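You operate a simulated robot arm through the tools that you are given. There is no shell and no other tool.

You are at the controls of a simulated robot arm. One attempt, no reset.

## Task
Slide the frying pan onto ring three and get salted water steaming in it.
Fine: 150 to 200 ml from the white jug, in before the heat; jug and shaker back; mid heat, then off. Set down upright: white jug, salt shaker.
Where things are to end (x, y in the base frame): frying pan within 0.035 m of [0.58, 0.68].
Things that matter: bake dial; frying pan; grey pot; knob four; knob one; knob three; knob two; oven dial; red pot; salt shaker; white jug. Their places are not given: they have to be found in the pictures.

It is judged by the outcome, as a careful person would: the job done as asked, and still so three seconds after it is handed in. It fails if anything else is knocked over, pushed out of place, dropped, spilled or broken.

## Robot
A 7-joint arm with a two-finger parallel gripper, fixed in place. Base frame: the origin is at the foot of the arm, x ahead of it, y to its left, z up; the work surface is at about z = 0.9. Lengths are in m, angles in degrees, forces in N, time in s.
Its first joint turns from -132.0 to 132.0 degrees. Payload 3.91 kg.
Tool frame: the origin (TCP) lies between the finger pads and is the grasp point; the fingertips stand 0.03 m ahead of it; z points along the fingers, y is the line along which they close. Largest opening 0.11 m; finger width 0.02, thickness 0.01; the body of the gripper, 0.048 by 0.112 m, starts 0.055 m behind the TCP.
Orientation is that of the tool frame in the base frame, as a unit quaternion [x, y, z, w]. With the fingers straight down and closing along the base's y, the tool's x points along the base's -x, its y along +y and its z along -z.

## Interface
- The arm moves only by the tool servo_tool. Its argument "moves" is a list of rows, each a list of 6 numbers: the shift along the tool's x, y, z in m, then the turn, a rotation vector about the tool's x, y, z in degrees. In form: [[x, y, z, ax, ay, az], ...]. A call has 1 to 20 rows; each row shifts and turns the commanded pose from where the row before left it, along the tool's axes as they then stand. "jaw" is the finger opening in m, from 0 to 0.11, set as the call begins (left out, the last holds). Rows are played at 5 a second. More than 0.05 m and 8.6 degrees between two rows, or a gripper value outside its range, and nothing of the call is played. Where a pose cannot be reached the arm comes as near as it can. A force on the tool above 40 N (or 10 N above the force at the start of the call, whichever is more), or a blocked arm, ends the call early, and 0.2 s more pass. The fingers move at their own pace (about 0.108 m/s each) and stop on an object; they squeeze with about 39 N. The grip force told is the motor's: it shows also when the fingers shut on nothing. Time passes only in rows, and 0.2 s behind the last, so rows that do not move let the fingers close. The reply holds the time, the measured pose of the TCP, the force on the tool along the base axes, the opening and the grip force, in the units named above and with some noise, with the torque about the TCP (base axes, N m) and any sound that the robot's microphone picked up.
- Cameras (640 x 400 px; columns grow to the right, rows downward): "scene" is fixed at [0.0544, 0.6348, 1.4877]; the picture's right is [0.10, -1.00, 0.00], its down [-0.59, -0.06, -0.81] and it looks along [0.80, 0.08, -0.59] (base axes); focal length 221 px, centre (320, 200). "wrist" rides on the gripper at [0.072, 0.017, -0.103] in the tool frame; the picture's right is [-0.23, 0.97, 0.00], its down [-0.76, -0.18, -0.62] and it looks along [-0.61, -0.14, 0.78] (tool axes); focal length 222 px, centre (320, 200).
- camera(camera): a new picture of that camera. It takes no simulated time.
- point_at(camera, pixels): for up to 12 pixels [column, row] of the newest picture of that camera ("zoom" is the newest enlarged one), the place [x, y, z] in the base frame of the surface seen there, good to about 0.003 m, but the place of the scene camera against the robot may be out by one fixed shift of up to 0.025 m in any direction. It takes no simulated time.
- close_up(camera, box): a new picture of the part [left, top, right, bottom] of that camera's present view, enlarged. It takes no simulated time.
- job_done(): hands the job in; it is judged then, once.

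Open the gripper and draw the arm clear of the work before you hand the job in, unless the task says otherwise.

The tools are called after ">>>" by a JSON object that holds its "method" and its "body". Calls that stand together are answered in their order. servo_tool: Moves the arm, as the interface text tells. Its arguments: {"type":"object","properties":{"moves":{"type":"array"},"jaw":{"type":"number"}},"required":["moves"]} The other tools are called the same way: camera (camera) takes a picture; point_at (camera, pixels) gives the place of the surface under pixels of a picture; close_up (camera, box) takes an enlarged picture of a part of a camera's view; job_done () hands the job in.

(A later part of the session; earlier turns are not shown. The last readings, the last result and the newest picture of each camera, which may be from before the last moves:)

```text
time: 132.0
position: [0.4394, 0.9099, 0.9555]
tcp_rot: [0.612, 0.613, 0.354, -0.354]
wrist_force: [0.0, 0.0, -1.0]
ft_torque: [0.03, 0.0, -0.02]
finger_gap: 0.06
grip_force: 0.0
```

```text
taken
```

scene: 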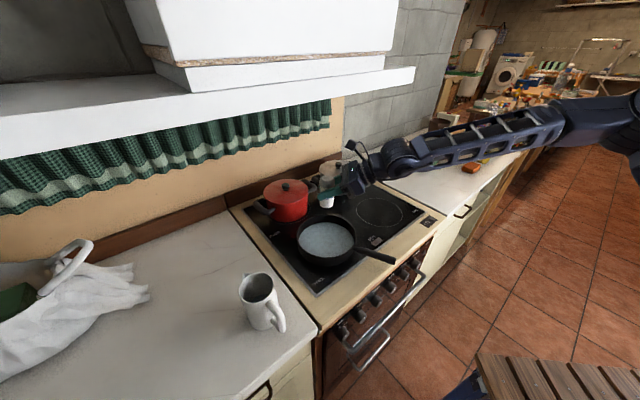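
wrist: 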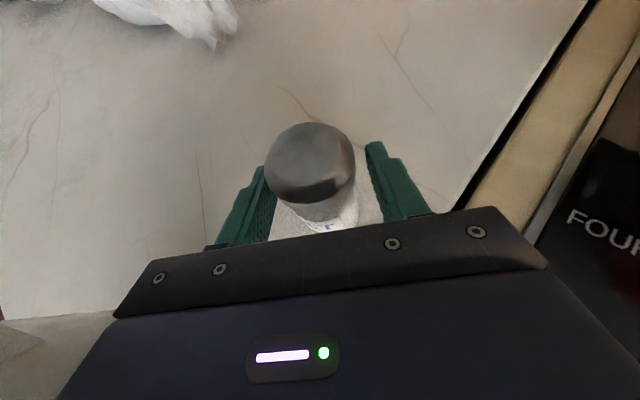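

The shaker stands free between open fingers. I back off along the tool axis and rise to the staging pose.

>>> {"method": "servo_tool", "body": {"moves": [[0, 0, -0.02, 0, 0, 0], [0, 0, -0.03, 0, 0, 0], [0, 0, -0.035, 0, 0, 0], [0, 0, -0.035, 0, 0, 0], [0.0121, 0.0016, -0.0327, 0, 0, 0], [0.0121, 0.0016, -0.0327, 0, 0, 0], [0.0121, 0.0016, -0.0327, 0, 0, 0], [0.0121, 0.0016, -0.0327, 0, 0, 0], [0.0121, 0.0016, -0.0327, 0, 0, 0], [0.0121, 0.0016, -0.0327, 0, 0, 0], [0.0121, 0.0016, -0.0327, 0, 0, 0], [0, 0, 0, 0, 0, 0]]}}

>>> {"method": "camera", "body": {"camera": "wrist"}}

>>> {"method": "camera", "body": {"camera": "scene"}}

>>> {"method": "point_at", "body": {"camera": "wrist", "pixels": [[320, 107], [311, 111], [331, 111], [321, 117], [322, 128], [316, 130], [331, 130], [326, 140], [262, 135], [290, 160], [262, 150]]}}

```text
time: 134.6
position: [0.4509, 0.6501, 1.2027]
tcp_rot: [0.611, 0.614, 0.353, -0.355]
wrist_force: [0.2, -0.5, -0.4]
ft_torque: [-0.02, 0.03, 0.03]
finger_gap: 0.0602
grip_force: 0.0
```

```text
taken
```

wrist: 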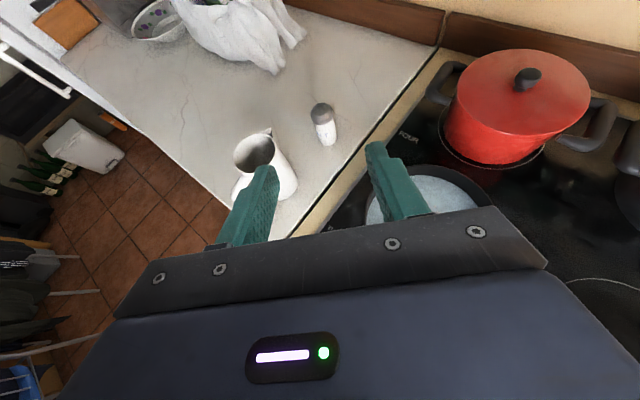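

```text
taken
```

scene: 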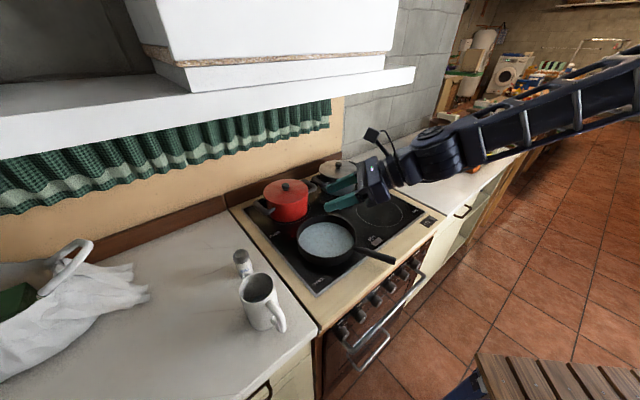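

```text
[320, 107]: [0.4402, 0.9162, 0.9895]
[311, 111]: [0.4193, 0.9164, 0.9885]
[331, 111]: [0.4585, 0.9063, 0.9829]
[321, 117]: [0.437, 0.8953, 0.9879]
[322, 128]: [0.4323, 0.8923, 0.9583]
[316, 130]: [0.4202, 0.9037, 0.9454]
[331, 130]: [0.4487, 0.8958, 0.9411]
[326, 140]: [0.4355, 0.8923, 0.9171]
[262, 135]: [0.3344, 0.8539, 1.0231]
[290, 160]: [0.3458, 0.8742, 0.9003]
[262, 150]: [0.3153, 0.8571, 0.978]
```

Jug and shaker are both back and upright. Now for the knob: I level the tool and swing it round to face the stove front, first checking what the wooden thing at the lower right of the scene is.

>>> {"method": "point_at", "body": {"camera": "scene", "pixels": [[485, 365], [560, 380], [620, 370], [500, 395], [455, 390]]}}

>>> {"method": "servo_tool", "body": {"moves": [[0, 0, 0, 0, -7.5, 0], [0, 0, 0, 0, -7.5, 0], [0, 0, 0, 0, -7.5, 0], [0, 0, 0, 0, -7.5, 0], [0, 0, 0, 0, -7.5, 0], [0, 0, 0, 0, -7.5, 0], [0, 0, 0, 0, -7.5, 0], [0, 0, 0, 0, -7.5, 0], [0, 0, 0, 0, 0, 0]]}}

>>> {"method": "servo_tool", "body": {"moves": [[0, 0, 0, 0, 0, -8.4], [0, 0, 0, 0, 0, -8.4], [0, 0, 0, 0, 0, -8.4], [0, 0, 0, 0, 0, -8.4], [0, 0, 0, 0, 0, -8.4], [0, 0, 0, 0, 0, -8.4], [0, 0, 0, 0, 0, -8.4], [0, 0, 0, 0, 0, -8.4], [0, 0, 0, 0, 0, -8.4], [0, 0, 0, 0, 0, -8.4], [0, 0, 0, 0, 0, -8.4], [0, 0, 0, 0, 0, -8.4], [0, 0, 0, 0, 0, -8.4], [0, 0, 0, 0, 0, -8.4], [0, 0, 0, 0, 0, -8.4], [0, 0, 0, 0, 0, -8.5], [0, 0, 0, 0, 0, 0]]}}

```text
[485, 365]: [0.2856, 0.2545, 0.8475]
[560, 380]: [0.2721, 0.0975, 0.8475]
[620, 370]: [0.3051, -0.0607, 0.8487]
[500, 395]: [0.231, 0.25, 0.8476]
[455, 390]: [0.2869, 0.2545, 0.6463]
```

```text
time: 136.6
position: [0.45, 0.6496, 1.2021]
tcp_rot: [0.707, 0.708, -0.001, 0.0]
wrist_force: [1.0, -0.2, 0.9]
ft_torque: [0.02, 0.03, 0.02]
finger_gap: 0.0601
grip_force: 0.0
```

```text
time: 140.2
position: [0.4502, 0.6493, 1.2028]
tcp_rot: [-0.381, 0.925, 0.001, 0.0]
wrist_force: [-0.2, -0.2, 0.5]
ft_torque: [-0.03, 0.02, -0.01]
finger_gap: 0.0598
grip_force: 0.0
```

The bench top (z≈0.84) ends near (0.29,0.27), so I must keep the wrist clear of it. I retract toward the front of the stove and pitch the tool 30° outward to look at the knob panel.

>>> {"method": "servo_tool", "body": {"moves": [[0.0347, -0.0187, 0.0071, 0, 0, 0], [0.0347, -0.0187, 0.0071, 0, 0, 0], [0.0347, -0.0187, 0.0071, 0, 0, 0], [0.0347, -0.0187, 0.0071, 0, 0, 0], [0.0347, -0.0187, 0.0071, 0, 0, 0], [0.0347, -0.0187, 0.0071, 0, 0, 0], [0.0347, -0.0187, 0.0071, 0, 0, 0], [0, 0, 0, 0, -7.5, 0], [0, 0, 0, 0, -7.5, 0], [0, 0, 0, 0, -7.5, 0], [0, 0, 0, 0, -7.5, 0], [0.02, 0, 0.0346, 0, 0, 0], [0.02, 0, 0.0346, 0, 0, 0], [0.02, 0, 0.0346, 0, 0, 0], [0, 0, 0, 0, 0, 0]]}}

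>>> {"method": "camera", "body": {"camera": "wrist"}}

>>> {"method": "camera", "body": {"camera": "scene"}}

```text
time: 143.4
position: [0.371, 0.3858, 1.0326]
tcp_rot: [-0.366, 0.894, 0.1, 0.24]
wrist_force: [0.3, 0.4, 1.4]
ft_torque: [-0.01, 0.03, -0.02]
finger_gap: 0.06
grip_force: 0.1
```

```text
taken
```

wrist: 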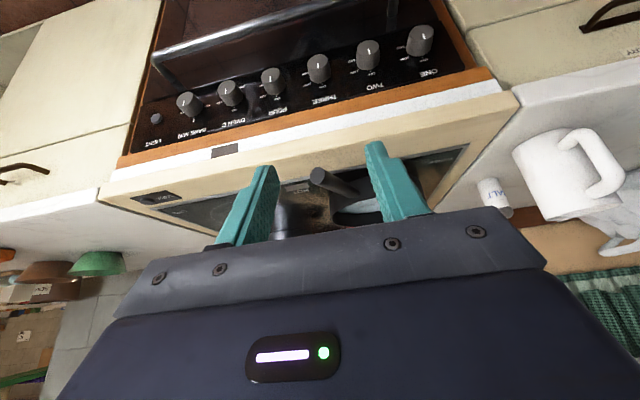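

```text
taken
```

scene: 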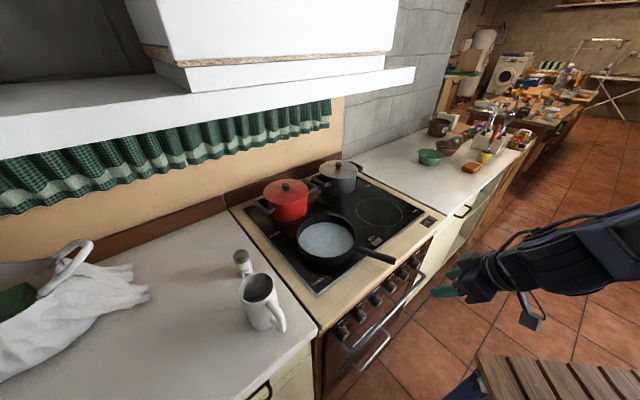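

Now the whole panel is visible; knob THREE is at about (318,68). I zoom in and measure.

>>> {"method": "close_up", "body": {"camera": "wrist", "box": [280, 40, 360, 110]}}

>>> {"method": "close_up", "body": {"camera": "wrist", "box": [140, 10, 450, 150]}}

>>> {"method": "point_at", "body": {"camera": "wrist", "pixels": [[318, 68], [309, 62], [329, 66], [318, 60], [318, 80], [307, 78], [330, 75], [320, 98], [319, 55], [296, 72], [299, 85], [345, 70]]}}

```text
5.71 times, centred on (320, 75) of wrist
```

zoom: 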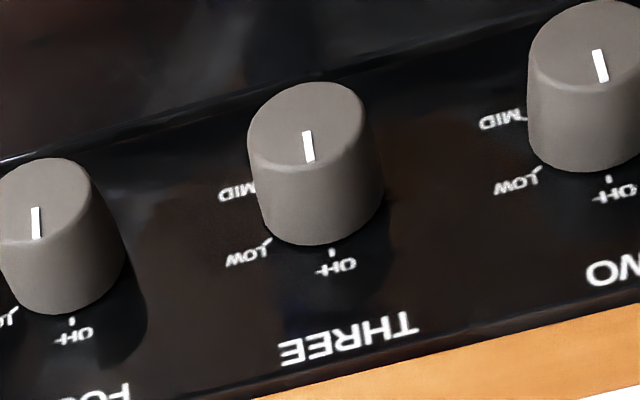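

```text
2.06 times, centred on (295, 80) of wrist
```

zoom: 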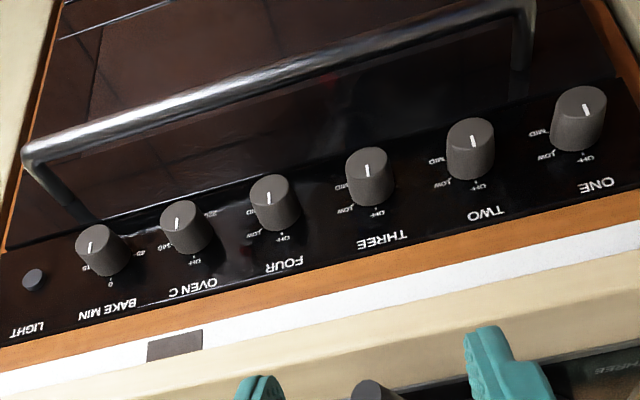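

```text
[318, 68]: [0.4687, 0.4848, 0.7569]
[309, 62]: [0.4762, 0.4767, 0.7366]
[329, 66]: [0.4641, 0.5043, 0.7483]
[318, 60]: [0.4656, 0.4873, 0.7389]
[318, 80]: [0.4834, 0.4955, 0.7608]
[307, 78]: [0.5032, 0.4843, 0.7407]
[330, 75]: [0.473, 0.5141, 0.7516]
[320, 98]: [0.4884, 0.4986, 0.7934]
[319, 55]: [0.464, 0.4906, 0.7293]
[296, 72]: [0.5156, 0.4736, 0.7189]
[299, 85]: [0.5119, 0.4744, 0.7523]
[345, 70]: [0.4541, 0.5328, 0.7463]
```

OFF, LOW and MID ticks sit at about 0°, 60° and 120° clockwise around knob three, whose face centre is near (0.467,0.486,0.745). I check where the forearm runs before lowering the tool in front of the panel.

>>> {"method": "point_at", "body": {"camera": "scene", "pixels": [[490, 265], [520, 255], [560, 245], [600, 235], [635, 225], [560, 285], [620, 285], [530, 318], [470, 285], [610, 260]]}}

>>> {"method": "close_up", "body": {"camera": "scene", "box": [400, 190, 640, 400]}}

```text
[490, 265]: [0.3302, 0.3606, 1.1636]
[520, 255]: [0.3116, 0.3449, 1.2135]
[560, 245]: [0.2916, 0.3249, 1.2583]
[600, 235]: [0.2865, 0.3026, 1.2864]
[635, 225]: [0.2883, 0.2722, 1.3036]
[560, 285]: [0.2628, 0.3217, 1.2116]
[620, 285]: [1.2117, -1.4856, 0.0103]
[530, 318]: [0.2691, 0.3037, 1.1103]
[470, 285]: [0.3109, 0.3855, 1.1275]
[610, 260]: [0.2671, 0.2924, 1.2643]
```

```text
1.90 times, centred on (520, 295) of scene
```

zoom: 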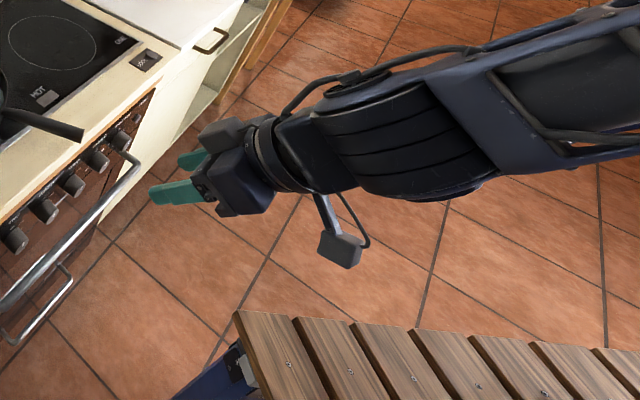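

The forearm rises toward -y from the wrist, clear of the bench. I pitch to 60° and move down to a pre-grasp about 6 cm in front of knob three, in two parts.

>>> {"method": "servo_tool", "body": {"moves": [[0, 0, 0, 0, -7.5, 0], [0, 0, 0, 0, -7.5, 0], [0, 0, 0, 0, -7.5, 0], [0, 0, 0, 0, -7.5, 0], [0.0249, 0.0002, 0.0271, 0, 0, 0], [0.0249, 0.0002, 0.0271, 0, 0, 0], [0.0249, 0.0002, 0.0271, 0, 0, 0], [0, 0, 0, 0, 0, 0]]}}

>>> {"method": "camera", "body": {"camera": "scene"}}

>>> {"method": "camera", "body": {"camera": "wrist"}}

```text
time: 145.2
position: [0.3984, 0.4277, 0.9315]
tcp_rot: [-0.328, 0.801, 0.191, 0.463]
wrist_force: [-0.3, -0.5, -0.2]
ft_torque: [0.03, -0.03, -0.02]
finger_gap: 0.0601
grip_force: 0.1
out of reach, approached as far as the arm can: row 4
```

```text
taken
```

scene: 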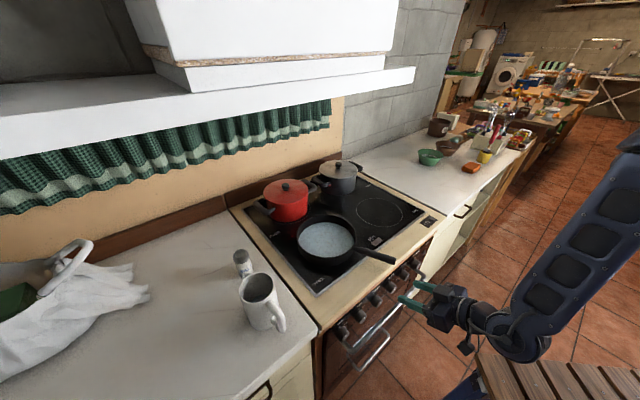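

```text
taken
```

wrist: 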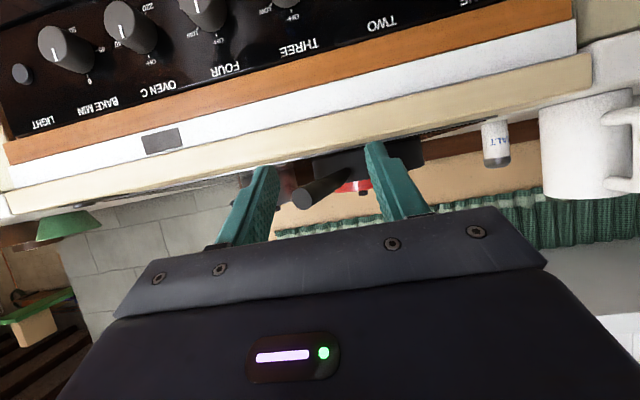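

The arm refolded with a steeper forearm. I check how close its lower joint (near scene (515,340)) is to the bench corner.

>>> {"method": "point_at", "body": {"camera": "scene", "pixels": [[515, 335], [525, 352], [535, 345], [495, 320], [475, 312], [468, 348], [560, 290], [540, 330], [600, 230], [482, 362]]}}

>>> {"method": "close_up", "body": {"camera": "scene", "box": [390, 200, 640, 400]}}

```text
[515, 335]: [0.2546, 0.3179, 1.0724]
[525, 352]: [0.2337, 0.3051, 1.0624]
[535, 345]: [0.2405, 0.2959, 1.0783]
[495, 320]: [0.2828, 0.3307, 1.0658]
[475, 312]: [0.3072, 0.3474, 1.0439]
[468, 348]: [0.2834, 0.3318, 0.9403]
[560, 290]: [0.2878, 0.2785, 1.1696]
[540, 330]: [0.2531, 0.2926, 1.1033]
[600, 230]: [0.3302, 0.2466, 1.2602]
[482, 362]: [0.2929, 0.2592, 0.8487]
```

```text
2.00 times, centred on (515, 300) of scene
```

zoom: 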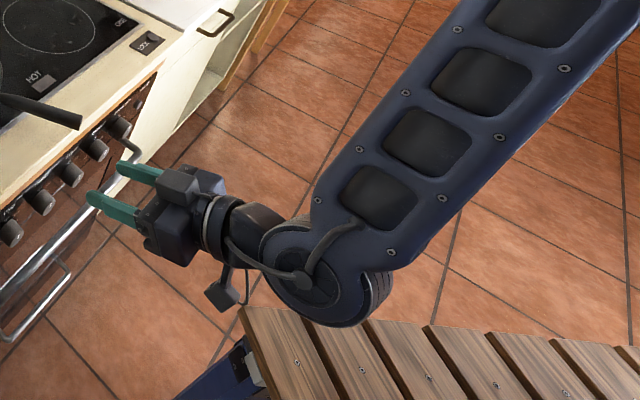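

The wrist joint is at about (0.275,0.306,1.03), well above the bench, and the forearm goes up and to the right, away from it. I continue to the pre-grasp 6 cm in front of the knob.

>>> {"method": "servo_tool", "body": {"moves": [[0.0185, -0.0013, 0.0161, 0, 0, 0], [0.0185, -0.0013, 0.0161, 0, 0, 0], [0.0185, -0.0013, 0.0161, 0, 0, 0], [0.0185, -0.0013, 0.0161, 0, 0, 0], [0.0185, -0.0013, 0.0161, 0, 0, 0], [0.0185, -0.0013, 0.0161, 0, 0, 0], [0, 0, 0, 0, 0, 0]]}}

>>> {"method": "camera", "body": {"camera": "wrist"}}

>>> {"method": "close_up", "body": {"camera": "scene", "box": [340, 200, 590, 400]}}

```text
time: 146.8
position: [0.4235, 0.4418, 0.7873]
tcp_rot: [-0.329, 0.801, 0.191, 0.463]
wrist_force: [0.6, 0.2, 1.0]
ft_torque: [0.0, 0.03, 0.0]
finger_gap: 0.0601
grip_force: 0.1
```

```text
taken
```

wrist: 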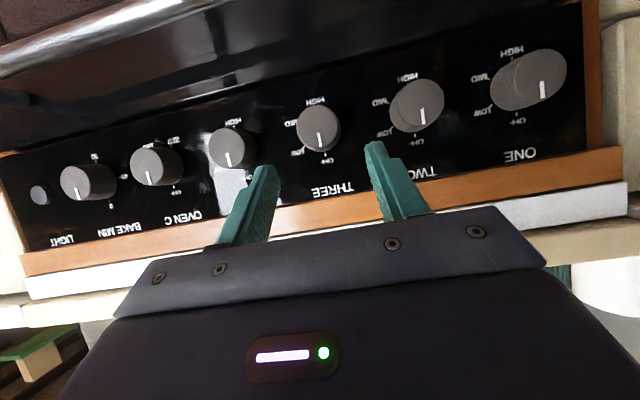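

```text
2.00 times, centred on (465, 300) of scene
```

zoom: 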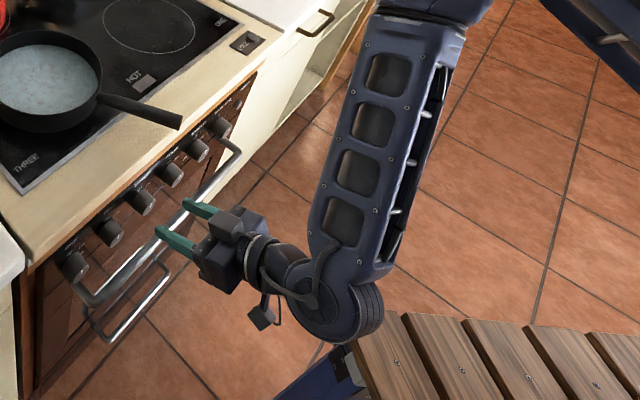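

Excellent face-on view: knob THREE at (318,130), with OFF, LOW, MID and HIGH around it. I zoom in and measure.

>>> {"method": "close_up", "body": {"camera": "wrist", "box": [270, 80, 450, 200]}}

>>> {"method": "point_at", "body": {"camera": "wrist", "pixels": [[318, 130], [318, 112], [318, 145], [302, 130], [335, 130], [322, 155], [297, 152], [297, 122], [312, 102], [320, 170], [355, 140], [330, 118]]}}

```text
3.33 times, centred on (360, 140) of wrist
```

zoom: 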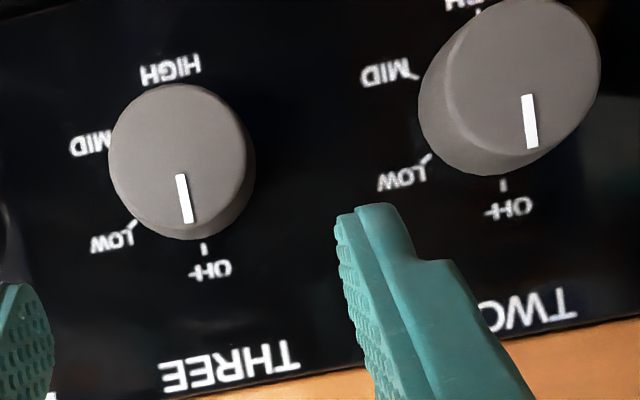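

```text
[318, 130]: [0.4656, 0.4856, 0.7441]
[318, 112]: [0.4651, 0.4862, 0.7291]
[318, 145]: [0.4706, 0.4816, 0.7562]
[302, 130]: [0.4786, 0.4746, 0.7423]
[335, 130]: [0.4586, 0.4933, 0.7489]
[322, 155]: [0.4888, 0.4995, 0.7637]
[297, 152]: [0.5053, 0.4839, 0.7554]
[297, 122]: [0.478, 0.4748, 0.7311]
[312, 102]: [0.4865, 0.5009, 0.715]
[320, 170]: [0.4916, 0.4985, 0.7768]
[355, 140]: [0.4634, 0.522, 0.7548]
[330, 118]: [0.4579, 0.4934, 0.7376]
```

Ticks are OFF 0°, LOW 60°, MID 120°, HIGH 180°; knob centre K is at n=0.686, z≈0.743. I'll grip with the tool pre-turned counter-clockwise about the knob axis, so I rotate the pre-grasp by -60° about that axis in free air.

>>> {"method": "servo_tool", "body": {"moves": [[0, 0.00556, 0, 3.75, 0, -6.495], [0, 0.00556, 0, 3.75, 0, -6.495], [0, 0.00556, 0, 3.75, 0, -6.495], [0, 0.00556, 0, 3.75, 0, -6.495], [0, 0.00556, 0, 3.75, 0, -6.495], [0, 0.00556, 0, 3.75, 0, -6.495], [0, 0.00556, 0, 3.75, 0, -6.495], [0, 0.00556, 0, 3.75, 0, -6.495], [0, 0, 0, 0, 0, 0]]}}

>>> {"method": "camera", "body": {"camera": "wrist"}}

>>> {"method": "close_up", "body": {"camera": "scene", "box": [340, 200, 590, 400]}}

```text
time: 148.8
position: [0.3958, 0.4698, 0.7685]
tcp_rot: [-0.515, 0.599, -0.237, 0.566]
wrist_force: [-0.1, -0.1, -0.7]
ft_torque: [0.02, 0.01, 0.0]
finger_gap: 0.0601
grip_force: 0.0
```

```text
taken
```

wrist: 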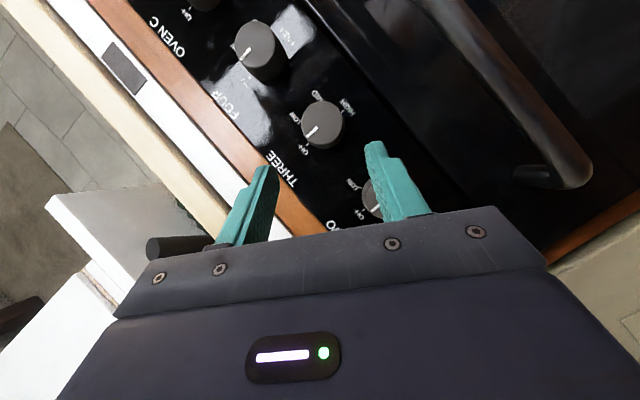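

```text
2.00 times, centred on (465, 300) of scene
```

zoom: 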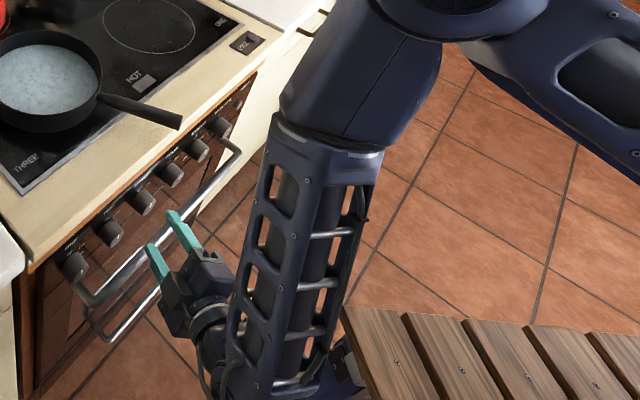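

The -60° pose works and the knob stays centred ahead of the fingers. Before gripping, I test the whole sweep to +60° in free air so that the real turn will not be blocked.

>>> {"method": "servo_tool", "body": {"moves": [[0, -0.00556, 0, -3.75, 0, 6.495], [0, -0.00556, 0, -3.75, 0, 6.495], [0, -0.00556, 0, -3.75, 0, 6.495], [0, -0.00556, 0, -3.75, 0, 6.495], [0, -0.00556, 0, -3.75, 0, 6.495], [0, -0.00556, 0, -3.75, 0, 6.495], [0, -0.00556, 0, -3.75, 0, 6.495], [0, -0.00556, 0, -3.75, 0, 6.495], [0, -0.00556, 0, -3.75, 0, 6.495], [0, -0.00556, 0, -3.75, 0, 6.495], [0, -0.00556, 0, -3.75, 0, 6.495], [0, -0.00556, 0, -3.75, 0, 6.495], [0, -0.00556, 0, -3.75, 0, 6.495], [0, -0.00556, 0, -3.75, 0, 6.495], [0, -0.00556, 0, -3.75, 0, 6.495], [0, -0.00556, 0, -3.75, 0, 6.495], [0, 0, 0, 0, 0, 0]]}}

>>> {"method": "camera", "body": {"camera": "wrist"}}

>>> {"method": "close_up", "body": {"camera": "scene", "box": [340, 200, 590, 400]}}

```text
time: 152.4
position: [0.319, 0.5158, 0.9805]
tcp_rot: [-0.05, 0.8, 0.55, 0.235]
wrist_force: [0.5, 0.0, -0.8]
ft_torque: [0.01, -0.01, 0.01]
finger_gap: 0.0598
grip_force: 0.2
out of reach, approached as far as the arm can: row 10, 11, 12, 13, 14, 15, 16
```

```text
taken
```

wrist: 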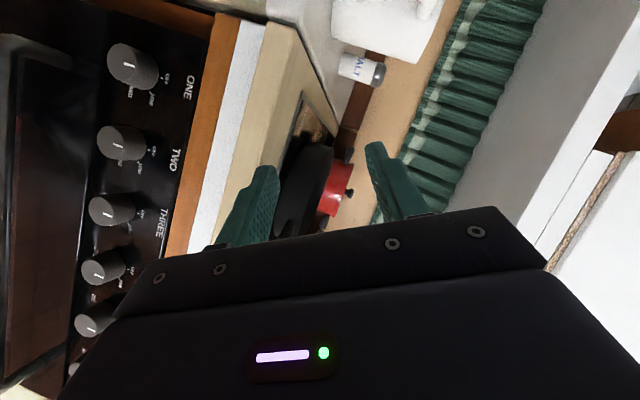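

```text
2.00 times, centred on (465, 300) of scene
```

zoom: 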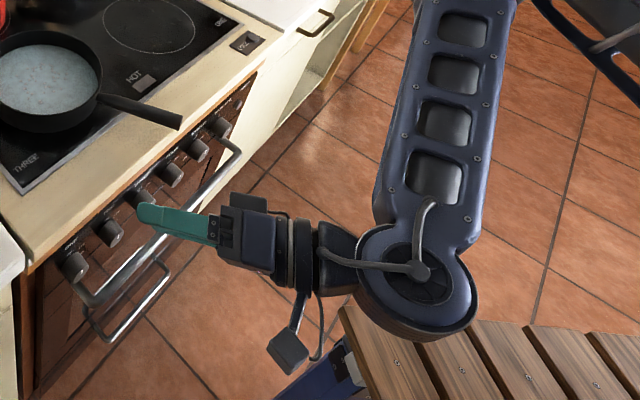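

The right side of the sweep (beyond about +10°) is out of reach, and the arm drifted up to (0.319,0.516,0.98), touching nothing. So I'll turn the knob in two 60° bites within the reachable [-60°,0°] range. First I back away and rotate back to the -60° orientation.

>>> {"method": "servo_tool", "body": {"moves": [[-0.019, -0.0107, -0.0263, 0, 0, 0], [-0.019, -0.0107, -0.0263, 0, 0, 0], [-0.019, -0.0107, -0.0263, 0, 0, 0], [0, 0, 0, 3.92, -0.155, -6.89], [0, 0, 0, 3.92, -0.155, -6.89], [0, 0, 0, 3.92, -0.155, -6.89], [0, 0, 0, 3.92, -0.155, -6.89], [0, 0, 0, 3.92, -0.155, -6.89], [0, 0, 0, 3.92, -0.155, -6.89], [0, 0, 0, 3.92, -0.155, -6.89], [0, 0, 0, 0, 0, 0]]}}

>>> {"method": "camera", "body": {"camera": "scene"}}

```text
time: 154.8
position: [0.3625, 0.4581, 1.0176]
tcp_rot: [-0.307, 0.804, 0.224, 0.457]
wrist_force: [0.5, 0.8, -0.1]
ft_torque: [0.01, 0.02, 0.03]
finger_gap: 0.06
grip_force: 0.0
out of reach, approached as far as the arm can: row 1, 2, 3
```

```text
taken
```

scene: 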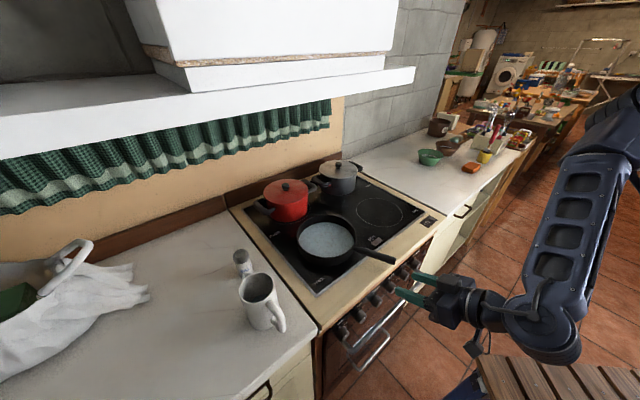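

The orientation is back near θ=0. I rotate to the -60° orientation here, then lower to the pre-grasp in front of knob three.

>>> {"method": "servo_tool", "body": {"moves": [[0, 0, 0, 3.85, 0.044, -7.1], [0, 0, 0, 3.85, 0.044, -7.1], [0, 0, 0, 3.85, 0.044, -7.1], [0, 0, 0, 3.85, 0.044, -7.1], [0, 0, 0, 3.85, 0.044, -7.1], [0, 0, 0, 3.85, 0.044, -7.1], [0, 0, 0, 3.85, 0.044, -7.1], [0, 0, 0, 3.85, 0.044, -7.1], [0, 0, 0, 0, 0, 0]]}}

>>> {"method": "servo_tool", "body": {"moves": [[0.0135, 0.0262, 0.0123, 0, 0, 0], [0.0135, 0.0262, 0.0123, 0, 0, 0], [0.0135, 0.0262, 0.0123, 0, 0, 0], [0.0135, 0.0262, 0.0123, 0, 0, 0], [0, 0, 0, 0, 0, 0]]}}

>>> {"method": "camera", "body": {"camera": "wrist"}}

>>> {"method": "camera", "body": {"camera": "scene"}}

```text
time: 156.8
position: [0.3622, 0.4588, 1.0174]
tcp_rot: [-0.521, 0.594, -0.232, 0.567]
wrist_force: [0.2, -0.6, -0.5]
ft_torque: [-0.02, -0.01, 0.01]
finger_gap: 0.0598
grip_force: 0.0
```

```text
time: 158.0
position: [0.3804, 0.4637, 0.8905]
tcp_rot: [-0.521, 0.594, -0.231, 0.568]
wrist_force: [0.1, 0.0, -0.2]
ft_torque: [-0.01, 0.03, 0.0]
finger_gap: 0.0599
grip_force: 0.1
```

```text
taken
```

wrist: 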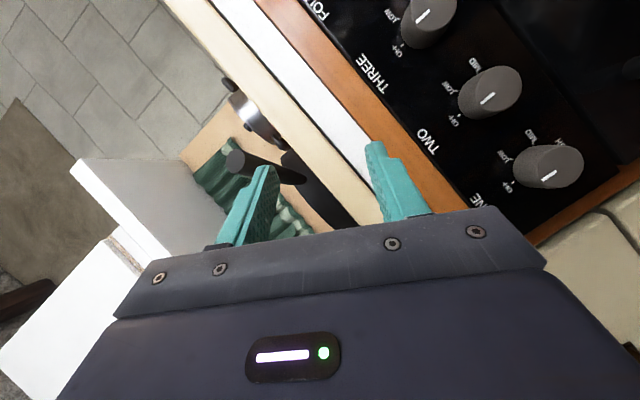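

```text
taken
```

scene: 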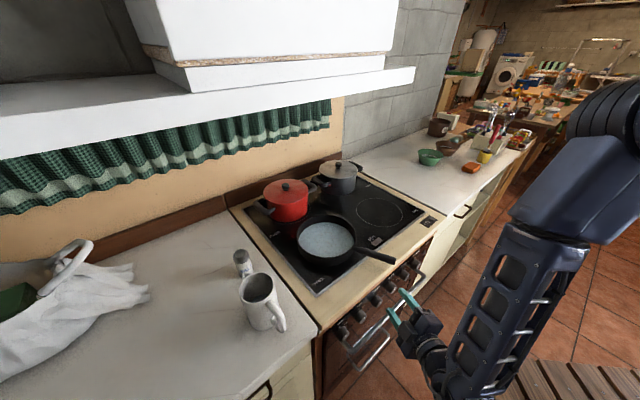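

All on track. I complete the descent to the pre-grasp and turn another -10° about the knob axis for margin.

>>> {"method": "servo_tool", "body": {"moves": [[0.0135, 0.0262, 0.0123, 0, 0, 0], [0.0135, 0.0262, 0.0123, 0, 0, 0], [0.0135, 0.0262, 0.0123, 0, 0, 0], [0.0135, 0.0262, 0.0123, 0, 0, 0], [0, 0.0037, 0, 2.5, 0, -4.33], [0, 0.0037, 0, 2.5, 0, -4.33], [0, 0, 0, 0, 0, 0]]}}

>>> {"method": "camera", "body": {"camera": "wrist"}}

>>> {"method": "close_up", "body": {"camera": "wrist", "box": [250, 70, 400, 190]}}

```text
time: 159.6
position: [0.396, 0.4707, 0.7572]
tcp_rot: [-0.539, 0.542, -0.299, 0.571]
wrist_force: [-0.3, 0.6, -0.4]
ft_torque: [0.0, -0.02, -0.01]
finger_gap: 0.0601
grip_force: 0.0
```

```text
taken
```

wrist: 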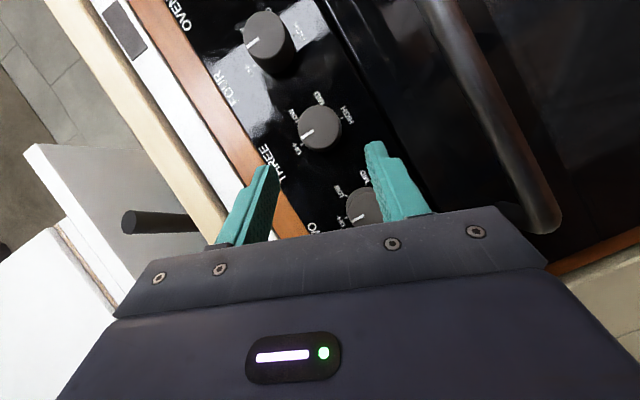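

```text
3.33 times, centred on (325, 130) of wrist
```

zoom: 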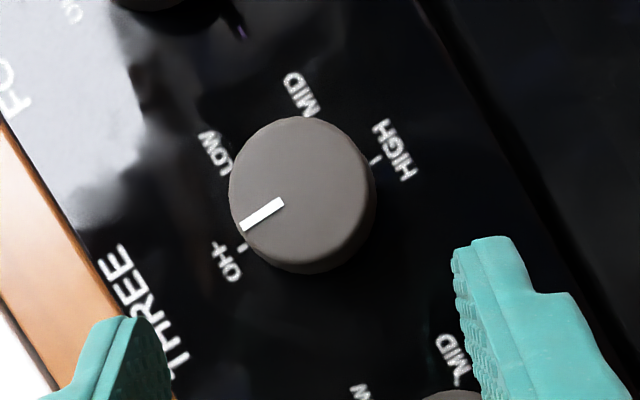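

Knob three's face appears at (319,128), within a millimetre of where it should be for this aim. I advance 57 mm along the tool axis so the finger ends straddle the knob just short of the panel.

>>> {"method": "servo_tool", "body": {"moves": [[0.0004, 0, 0.015, 0, 0, 0], [0.0004, 0, 0.015, 0, 0, 0], [0.0003, 0, 0.015, 0, 0, 0], [0, 0, 0.008, 0, 0, 0], [0, 0, 0.0043, 0, 0, 0], [0, 0, 0, 0, 0, 0]]}}

>>> {"method": "camera", "body": {"camera": "wrist"}}

>>> {"method": "close_up", "body": {"camera": "scene", "box": [340, 230, 480, 340]}}

```text
time: 161.0
position: [0.4497, 0.4859, 0.7482]
tcp_rot: [-0.539, 0.542, -0.299, 0.571]
wrist_force: [-0.8, 0.6, 0.2]
ft_torque: [0.01, -0.01, 0.0]
finger_gap: 0.0601
grip_force: 0.1
```

```text
taken
```

wrist: 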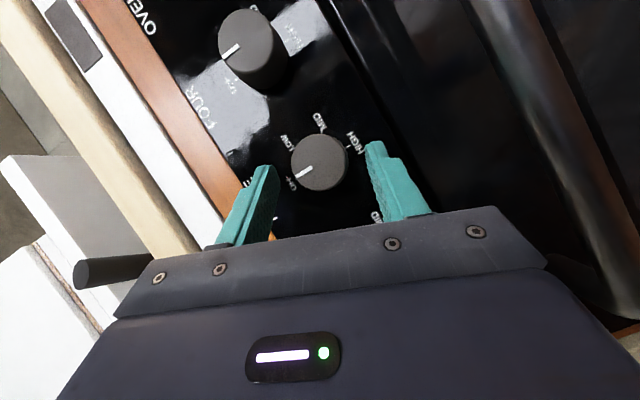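

```text
3.64 times, centred on (410, 285) of scene
```

zoom: 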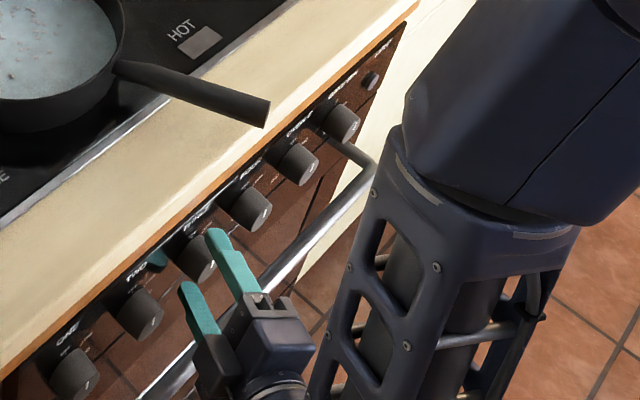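

The finger ends straddle the knob with no contact force. I close on it.

>>> {"method": "servo_tool", "body": {"moves": [[0, 0, 0, 0, 0, 0], [0, 0, 0, 0, 0, 0], [0, 0, 0, 0, 0, 0]], "jaw": 0.0}}

>>> {"method": "camera", "body": {"camera": "wrist"}}

```text
time: 161.8
position: [0.4495, 0.4863, 0.7472]
tcp_rot: [-0.539, 0.543, -0.298, 0.57]
wrist_force: [0.1, 2.8, -11.0]
ft_torque: [0.04, 0.21, 0.15]
finger_gap: 0.0362
grip_force: 44.5
```

```text
taken
```

wrist: 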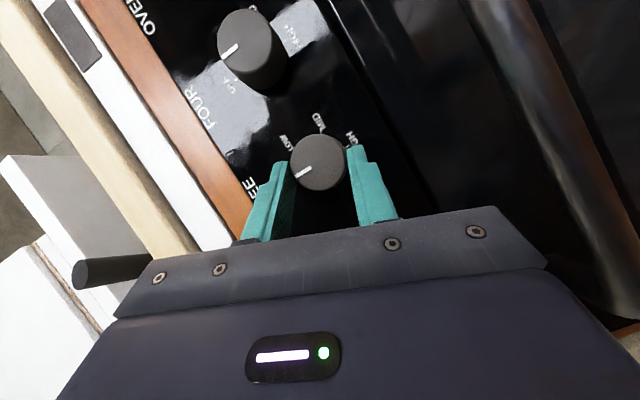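

The knob is gripped (gap 0.0362) with an 11 N sideways load; I ease that by under a millimetre and make a first small 15° clockwise turn to see that it moves.

>>> {"method": "servo_tool", "body": {"moves": [[0, 0.0006, 0, 0, 0, 0], [0, -0.0018, 0, -3.75, 0, 6.495], [0, -0.0018, 0, -3.75, 0, 6.495], [0, 0, 0, 0, 0, 0]]}}

>>> {"method": "close_up", "body": {"camera": "wrist", "box": [240, 90, 400, 220]}}

```text
time: 162.8
position: [0.4522, 0.4848, 0.7505]
tcp_rot: [-0.51, 0.619, -0.197, 0.564]
wrist_force: [3.4, -1.0, -0.7]
ft_torque: [0.31, -0.32, -0.16]
finger_gap: 0.0362
grip_force: 45.1
```

```text
3.08 times, centred on (320, 155) of wrist
```

zoom: 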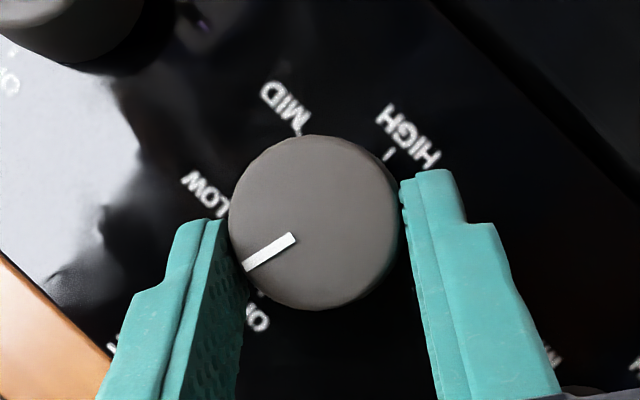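

The knob turns with the gripper and the force stays small. I complete this bite, another 45° to LOW.

>>> {"method": "servo_tool", "body": {"moves": [[0, -0.0018, 0, -3.75, 0, 6.495], [0, -0.0018, 0, -3.75, 0, 6.495], [0, -0.0018, 0, -3.75, 0, 6.495], [0, -0.0018, 0, -3.75, 0, 6.495], [0, -0.0018, 0, -3.75, 0, 6.495], [0, -0.0018, 0, -3.75, 0, 6.495], [0, 0, 0, 0, 0, 0]]}}

>>> {"method": "close_up", "body": {"camera": "wrist", "box": [240, 90, 400, 220]}}

>>> {"method": "close_up", "body": {"camera": "scene", "box": [230, 160, 450, 330]}}

```text
time: 164.4
position: [0.4583, 0.4783, 0.7561]
tcp_rot: [-0.374, 0.778, 0.125, 0.489]
wrist_force: [12.3, -25.4, 20.3]
ft_torque: [-0.08, -0.55, -0.93]
finger_gap: 0.0358
grip_force: 44.7
```

```text
3.08 times, centred on (320, 155) of wrist
```

zoom: 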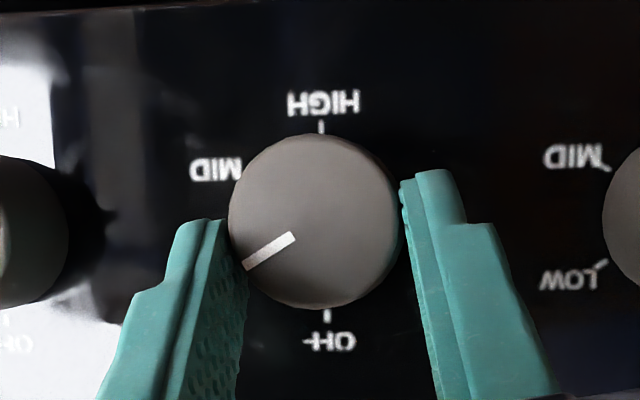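

```text
2.35 times, centred on (340, 245) of scene
```

zoom: 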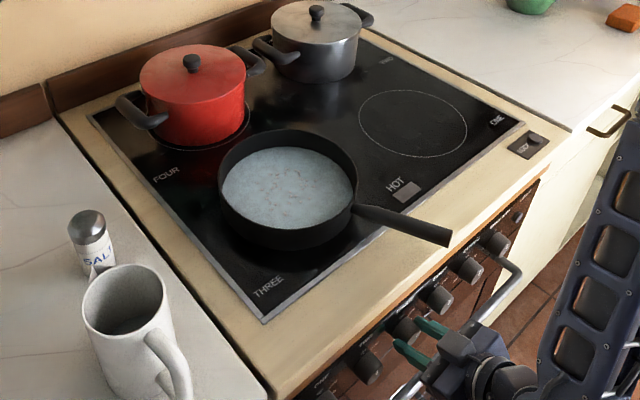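

The pointer now aims at LOW (60°), and the side load has grown to about 34 N from small misalignment. I open the fingers to free it and check the pose.

>>> {"method": "servo_tool", "body": {"moves": [[0, -0.001, -0.0005, 0, 0, 0], [0, 0, 0, 0, 0, 0], [0, 0, 0, 0, 0, 0]], "jaw": 0.06}}

>>> {"method": "camera", "body": {"camera": "wrist"}}

>>> {"method": "close_up", "body": {"camera": "wrist", "box": [240, 90, 400, 220]}}

```text
time: 165.2
position: [0.4574, 0.4786, 0.756]
tcp_rot: [-0.374, 0.778, 0.124, 0.489]
wrist_force: [0.2, -0.5, 0.0]
ft_torque: [0.0, 0.01, 0.01]
finger_gap: 0.0599
grip_force: 0.1
```

```text
taken
```

wrist: 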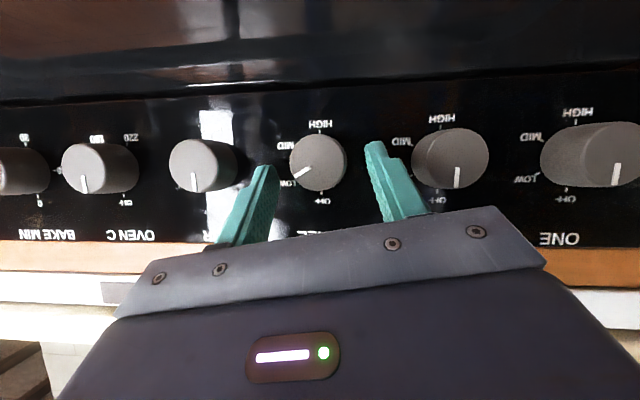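

```text
3.08 times, centred on (320, 155) of wrist
```

zoom: 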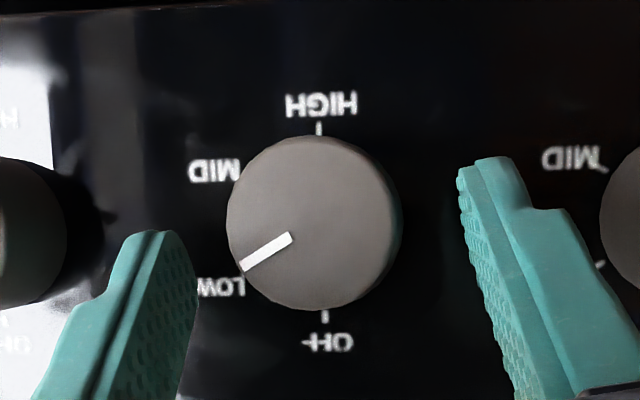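

Knob rests at LOW. I swing the open fingers back 60° around the knob for the second bite.

>>> {"method": "servo_tool", "body": {"moves": [[0, 0.0018, 0, 3.75, 0, -6.495], [0, 0.0018, 0, 3.75, 0, -6.495], [0, 0.0018, 0, 3.75, 0, -6.495], [0, 0.0018, 0, 3.75, 0, -6.495], [0, 0.0018, 0, 3.75, 0, -6.495], [0, 0.0018, 0, 3.75, 0, -6.495], [0, 0.0018, 0, 3.75, 0, -6.495], [0, 0.0018, 0, 3.75, 0, -6.495], [0, 0, 0, 0, 0, 0]]}}

>>> {"method": "close_up", "body": {"camera": "wrist", "box": [240, 90, 400, 220]}}

```text
time: 167.2
position: [0.4498, 0.4868, 0.7494]
tcp_rot: [-0.539, 0.542, -0.3, 0.571]
wrist_force: [0.1, 0.8, 0.7]
ft_torque: [0.06, -0.01, -0.01]
finger_gap: 0.0598
grip_force: 0.1
```

```text
3.08 times, centred on (320, 155) of wrist
```

zoom: 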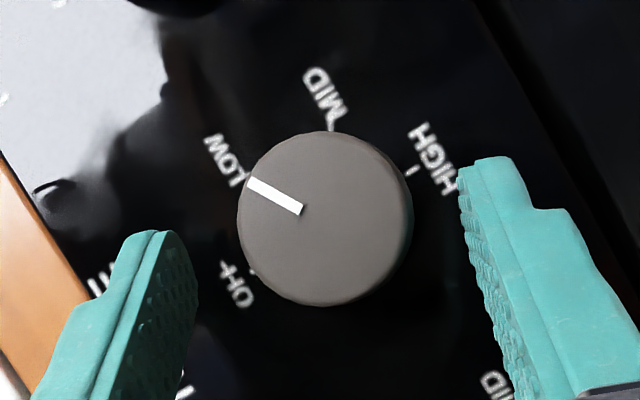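

The pointer shows LOW and the knob sits about 1.6 mm off centre between the fingers. I correct that and close again.

>>> {"method": "servo_tool", "body": {"moves": [[0, 0.0016, 0, 0, 0, 0], [0, 0, 0, 0, 0, 0]]}}

>>> {"method": "servo_tool", "body": {"moves": [[0, 0, 0, 0, 0, 0], [0, 0, 0, 0, 0, 0], [0, 0, 0, 0, 0, 0]], "jaw": 0.0}}

```text
time: 167.8
position: [0.4496, 0.4863, 0.7479]
tcp_rot: [-0.538, 0.543, -0.299, 0.571]
wrist_force: [0.2, -0.2, -0.1]
ft_torque: [0.0, -0.01, 0.01]
finger_gap: 0.06
grip_force: 0.1
```

```text
time: 168.6
position: [0.4492, 0.4861, 0.7471]
tcp_rot: [-0.539, 0.543, -0.298, 0.571]
wrist_force: [-1.0, 3.5, -9.5]
ft_torque: [-0.06, 0.23, 0.16]
finger_gap: 0.0363
grip_force: 45.4
```

A 9.5 N offset again; I ease it slightly and turn 30° clockwise with a small correction, then look.

>>> {"method": "servo_tool", "body": {"moves": [[0, 0.0006, 0, 0, 0, 0], [0, -0.002, -0.0001, -3.75, 0, 6.495], [0, -0.002, -0.0001, -3.75, 0, 6.495], [0, -0.002, -0.0001, -3.75, 0, 6.495], [0, -0.002, -0.0001, -3.75, 0, 6.495], [0, 0, 0, 0, 0, 0]]}}

```text
time: 170.0
position: [0.4529, 0.4831, 0.7539]
tcp_rot: [-0.472, 0.684, -0.09, 0.549]
wrist_force: [13.7, -4.8, 7.7]
ft_torque: [0.0, -0.31, -0.42]
finger_gap: 0.0362
grip_force: 44.7
```

Load is about 16 N, mostly along the closing line. I compensate and turn the remaining 30° to MID.

>>> {"method": "servo_tool", "body": {"moves": [[0, -0.0008, 0, 0, 0, 0], [0, -0.0021, 0, -3.75, 0, 6.495], [0, -0.0021, 0, -3.75, 0, 6.495], [0, -0.0021, 0, -3.75, 0, 6.495], [0, -0.0021, 0, -3.75, 0, 6.495], [0, 0, 0, 0, 0, 0]]}}

>>> {"method": "close_up", "body": {"camera": "wrist", "box": [240, 90, 400, 220]}}

>>> {"method": "camera", "body": {"camera": "scene"}}

```text
time: 171.4
position: [0.4582, 0.4787, 0.7574]
tcp_rot: [-0.374, 0.779, 0.125, 0.488]
wrist_force: [15.3, 4.6, -17.5]
ft_torque: [-0.54, 0.41, -0.29]
finger_gap: 0.0361
grip_force: 45.4
```

```text
3.08 times, centred on (320, 155) of wrist
```

zoom: 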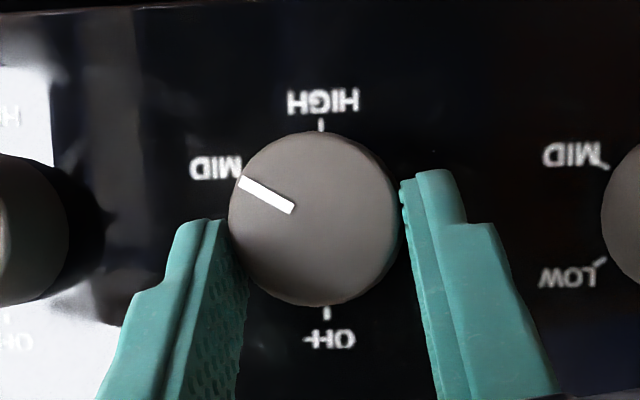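

```text
taken
```

scene: 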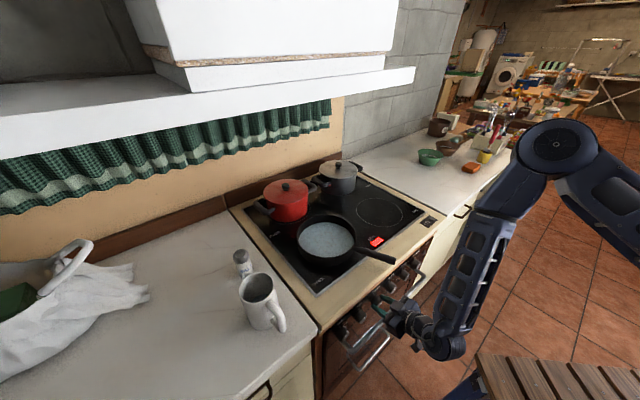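

The HOT lamp lit red at (376,241) and the pointer stands at MID. I ease the residual load and wait, watching the pan for steam.

>>> {"method": "servo_tool", "body": {"moves": [[0.0004, -0.0002, 0.0008, 0, 0, 0], [0, 0, 0, 0, 0, 0], [0, 0, 0, 0, 0, 0], [0, 0, 0, 0, 0, 0], [0, 0, 0, 0, 0, 0], [0, 0, 0, 0, 0, 0], [0, 0, 0, 0, 0, 0], [0, 0, 0, 0, 0, 0], [0, 0, 0, 0, 0, 0], [0, 0, 0, 0, 0, 0], [0, 0, 0, 0, 0, 0], [0, 0, 0, 0, 0, 0], [0, 0, 0, 0, 0, 0], [0, 0, 0, 0, 0, 0], [0, 0, 0, 0, 0, 0], [0, 0, 0, 0, 0, 0], [0, 0, 0, 0, 0, 0], [0, 0, 0, 0, 0, 0], [0, 0, 0, 0, 0, 0], [0, 0, 0, 0, 0, 0]]}}

>>> {"method": "close_up", "body": {"camera": "scene", "box": [240, 140, 440, 280]}}

```text
time: 175.6
position: [0.4578, 0.4784, 0.7572]
tcp_rot: [-0.374, 0.778, 0.123, 0.489]
wrist_force: [-10.2, -10.1, 2.1]
ft_torque: [-0.13, 0.11, -0.01]
finger_gap: 0.036
grip_force: 45.0
```

```text
2.86 times, centred on (340, 210) of scene
```

zoom: 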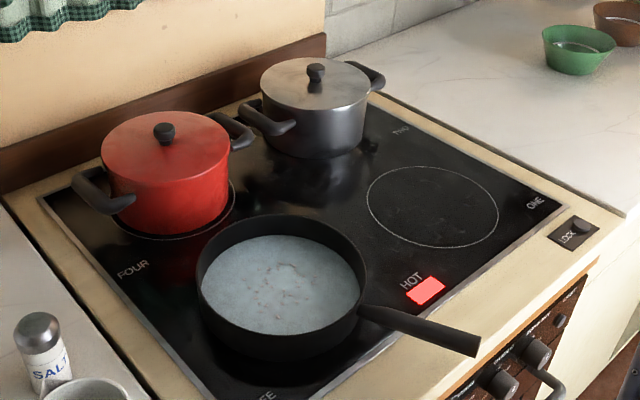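

No steam yet. I keep waiting in 4-second spells and look after each.

>>> {"method": "servo_tool", "body": {"moves": [[0, 0, -0.0003, 0, 0, 0], [0, 0, 0, 0, 0, 0], [0, 0, 0, 0, 0, 0], [0, 0, 0, 0, 0, 0], [0, 0, 0, 0, 0, 0], [0, 0, 0, 0, 0, 0], [0, 0, 0, 0, 0, 0], [0, 0, 0, 0, 0, 0], [0, 0, 0, 0, 0, 0], [0, 0, 0, 0, 0, 0], [0, 0, 0, 0, 0, 0], [0, 0, 0, 0, 0, 0], [0, 0, 0, 0, 0, 0], [0, 0, 0, 0, 0, 0], [0, 0, 0, 0, 0, 0], [0, 0, 0, 0, 0, 0], [0, 0, 0, 0, 0, 0], [0, 0, 0, 0, 0, 0], [0, 0, 0, 0, 0, 0], [0, 0, 0, 0, 0, 0]]}}

>>> {"method": "close_up", "body": {"camera": "scene", "box": [240, 140, 440, 280]}}

>>> {"method": "servo_tool", "body": {"moves": [[0, 0, 0, 0, 0, 0], [0, 0, 0, 0, 0, 0], [0, 0, 0, 0, 0, 0], [0, 0, 0, 0, 0, 0], [0, 0, 0, 0, 0, 0], [0, 0, 0, 0, 0, 0], [0, 0, 0, 0, 0, 0], [0, 0, 0, 0, 0, 0], [0, 0, 0, 0, 0, 0], [0, 0, 0, 0, 0, 0], [0, 0, 0, 0, 0, 0], [0, 0, 0, 0, 0, 0], [0, 0, 0, 0, 0, 0], [0, 0, 0, 0, 0, 0], [0, 0, 0, 0, 0, 0], [0, 0, 0, 0, 0, 0], [0, 0, 0, 0, 0, 0], [0, 0, 0, 0, 0, 0], [0, 0, 0, 0, 0, 0], [0, 0, 0, 0, 0, 0]]}}

>>> {"method": "close_up", "body": {"camera": "scene", "box": [240, 140, 440, 280]}}

```text
time: 179.8
position: [0.4581, 0.4777, 0.7567]
tcp_rot: [-0.374, 0.778, 0.124, 0.488]
wrist_force: [-3.9, 1.7, -5.1]
ft_torque: [-0.06, 0.14, 0.09]
finger_gap: 0.036
grip_force: 45.2
```

```text
2.86 times, centred on (340, 210) of scene
```

zoom: 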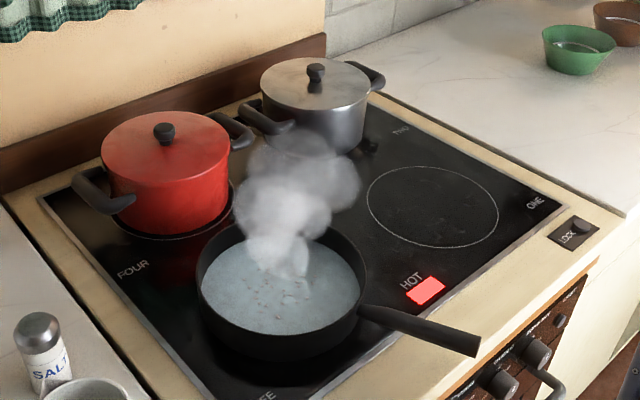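

```text
time: 184.0
position: [0.4578, 0.4779, 0.7572]
tcp_rot: [-0.374, 0.778, 0.123, 0.489]
wrist_force: [-2.8, 1.7, -1.4]
ft_torque: [0.03, 0.04, 0.1]
finger_gap: 0.0359
grip_force: 44.6
```

```text
2.86 times, centred on (340, 210) of scene
```

zoom: 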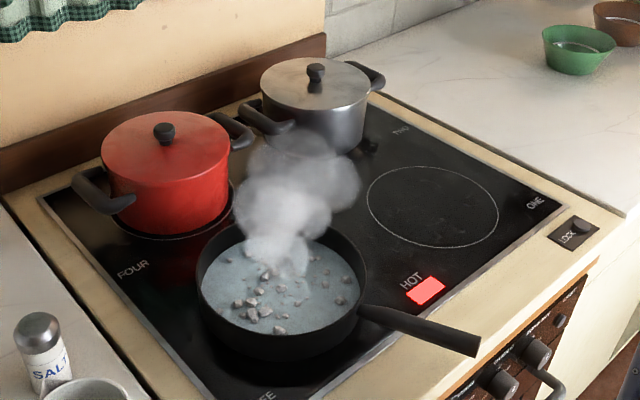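

It is steaming (and bubbles appear), so I turn the heat off now: first 60° counter-clockwise bite with the grip still on.

>>> {"method": "servo_tool", "body": {"moves": [[0, 0.002, 0, 3.75, 0, -6.495], [0, 0.002, 0, 3.75, 0, -6.495], [0, 0.002, 0, 3.75, 0, -6.495], [0, 0.002, 0, 3.75, 0, -6.495], [0, 0.002, 0, 3.75, 0, -6.495], [0, 0.002, 0, 3.75, 0, -6.495], [0, 0.002, 0, 3.75, 0, -6.495], [0, 0.002, 0, 3.75, 0, -6.495]]}}

>>> {"method": "close_up", "body": {"camera": "wrist", "box": [240, 90, 400, 220]}}

```text
time: 185.8
position: [0.4493, 0.4866, 0.7482]
tcp_rot: [-0.54, 0.542, -0.3, 0.57]
wrist_force: [-7.0, -0.4, -25.4]
ft_torque: [-0.08, 0.64, -0.21]
finger_gap: 0.0361
grip_force: 45.3
```

```text
3.08 times, centred on (320, 155) of wrist
```

zoom: 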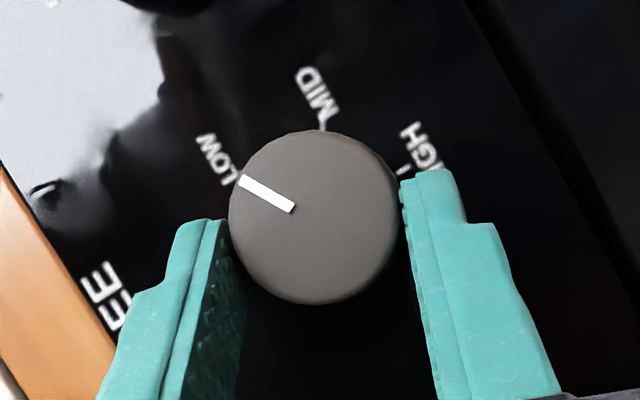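

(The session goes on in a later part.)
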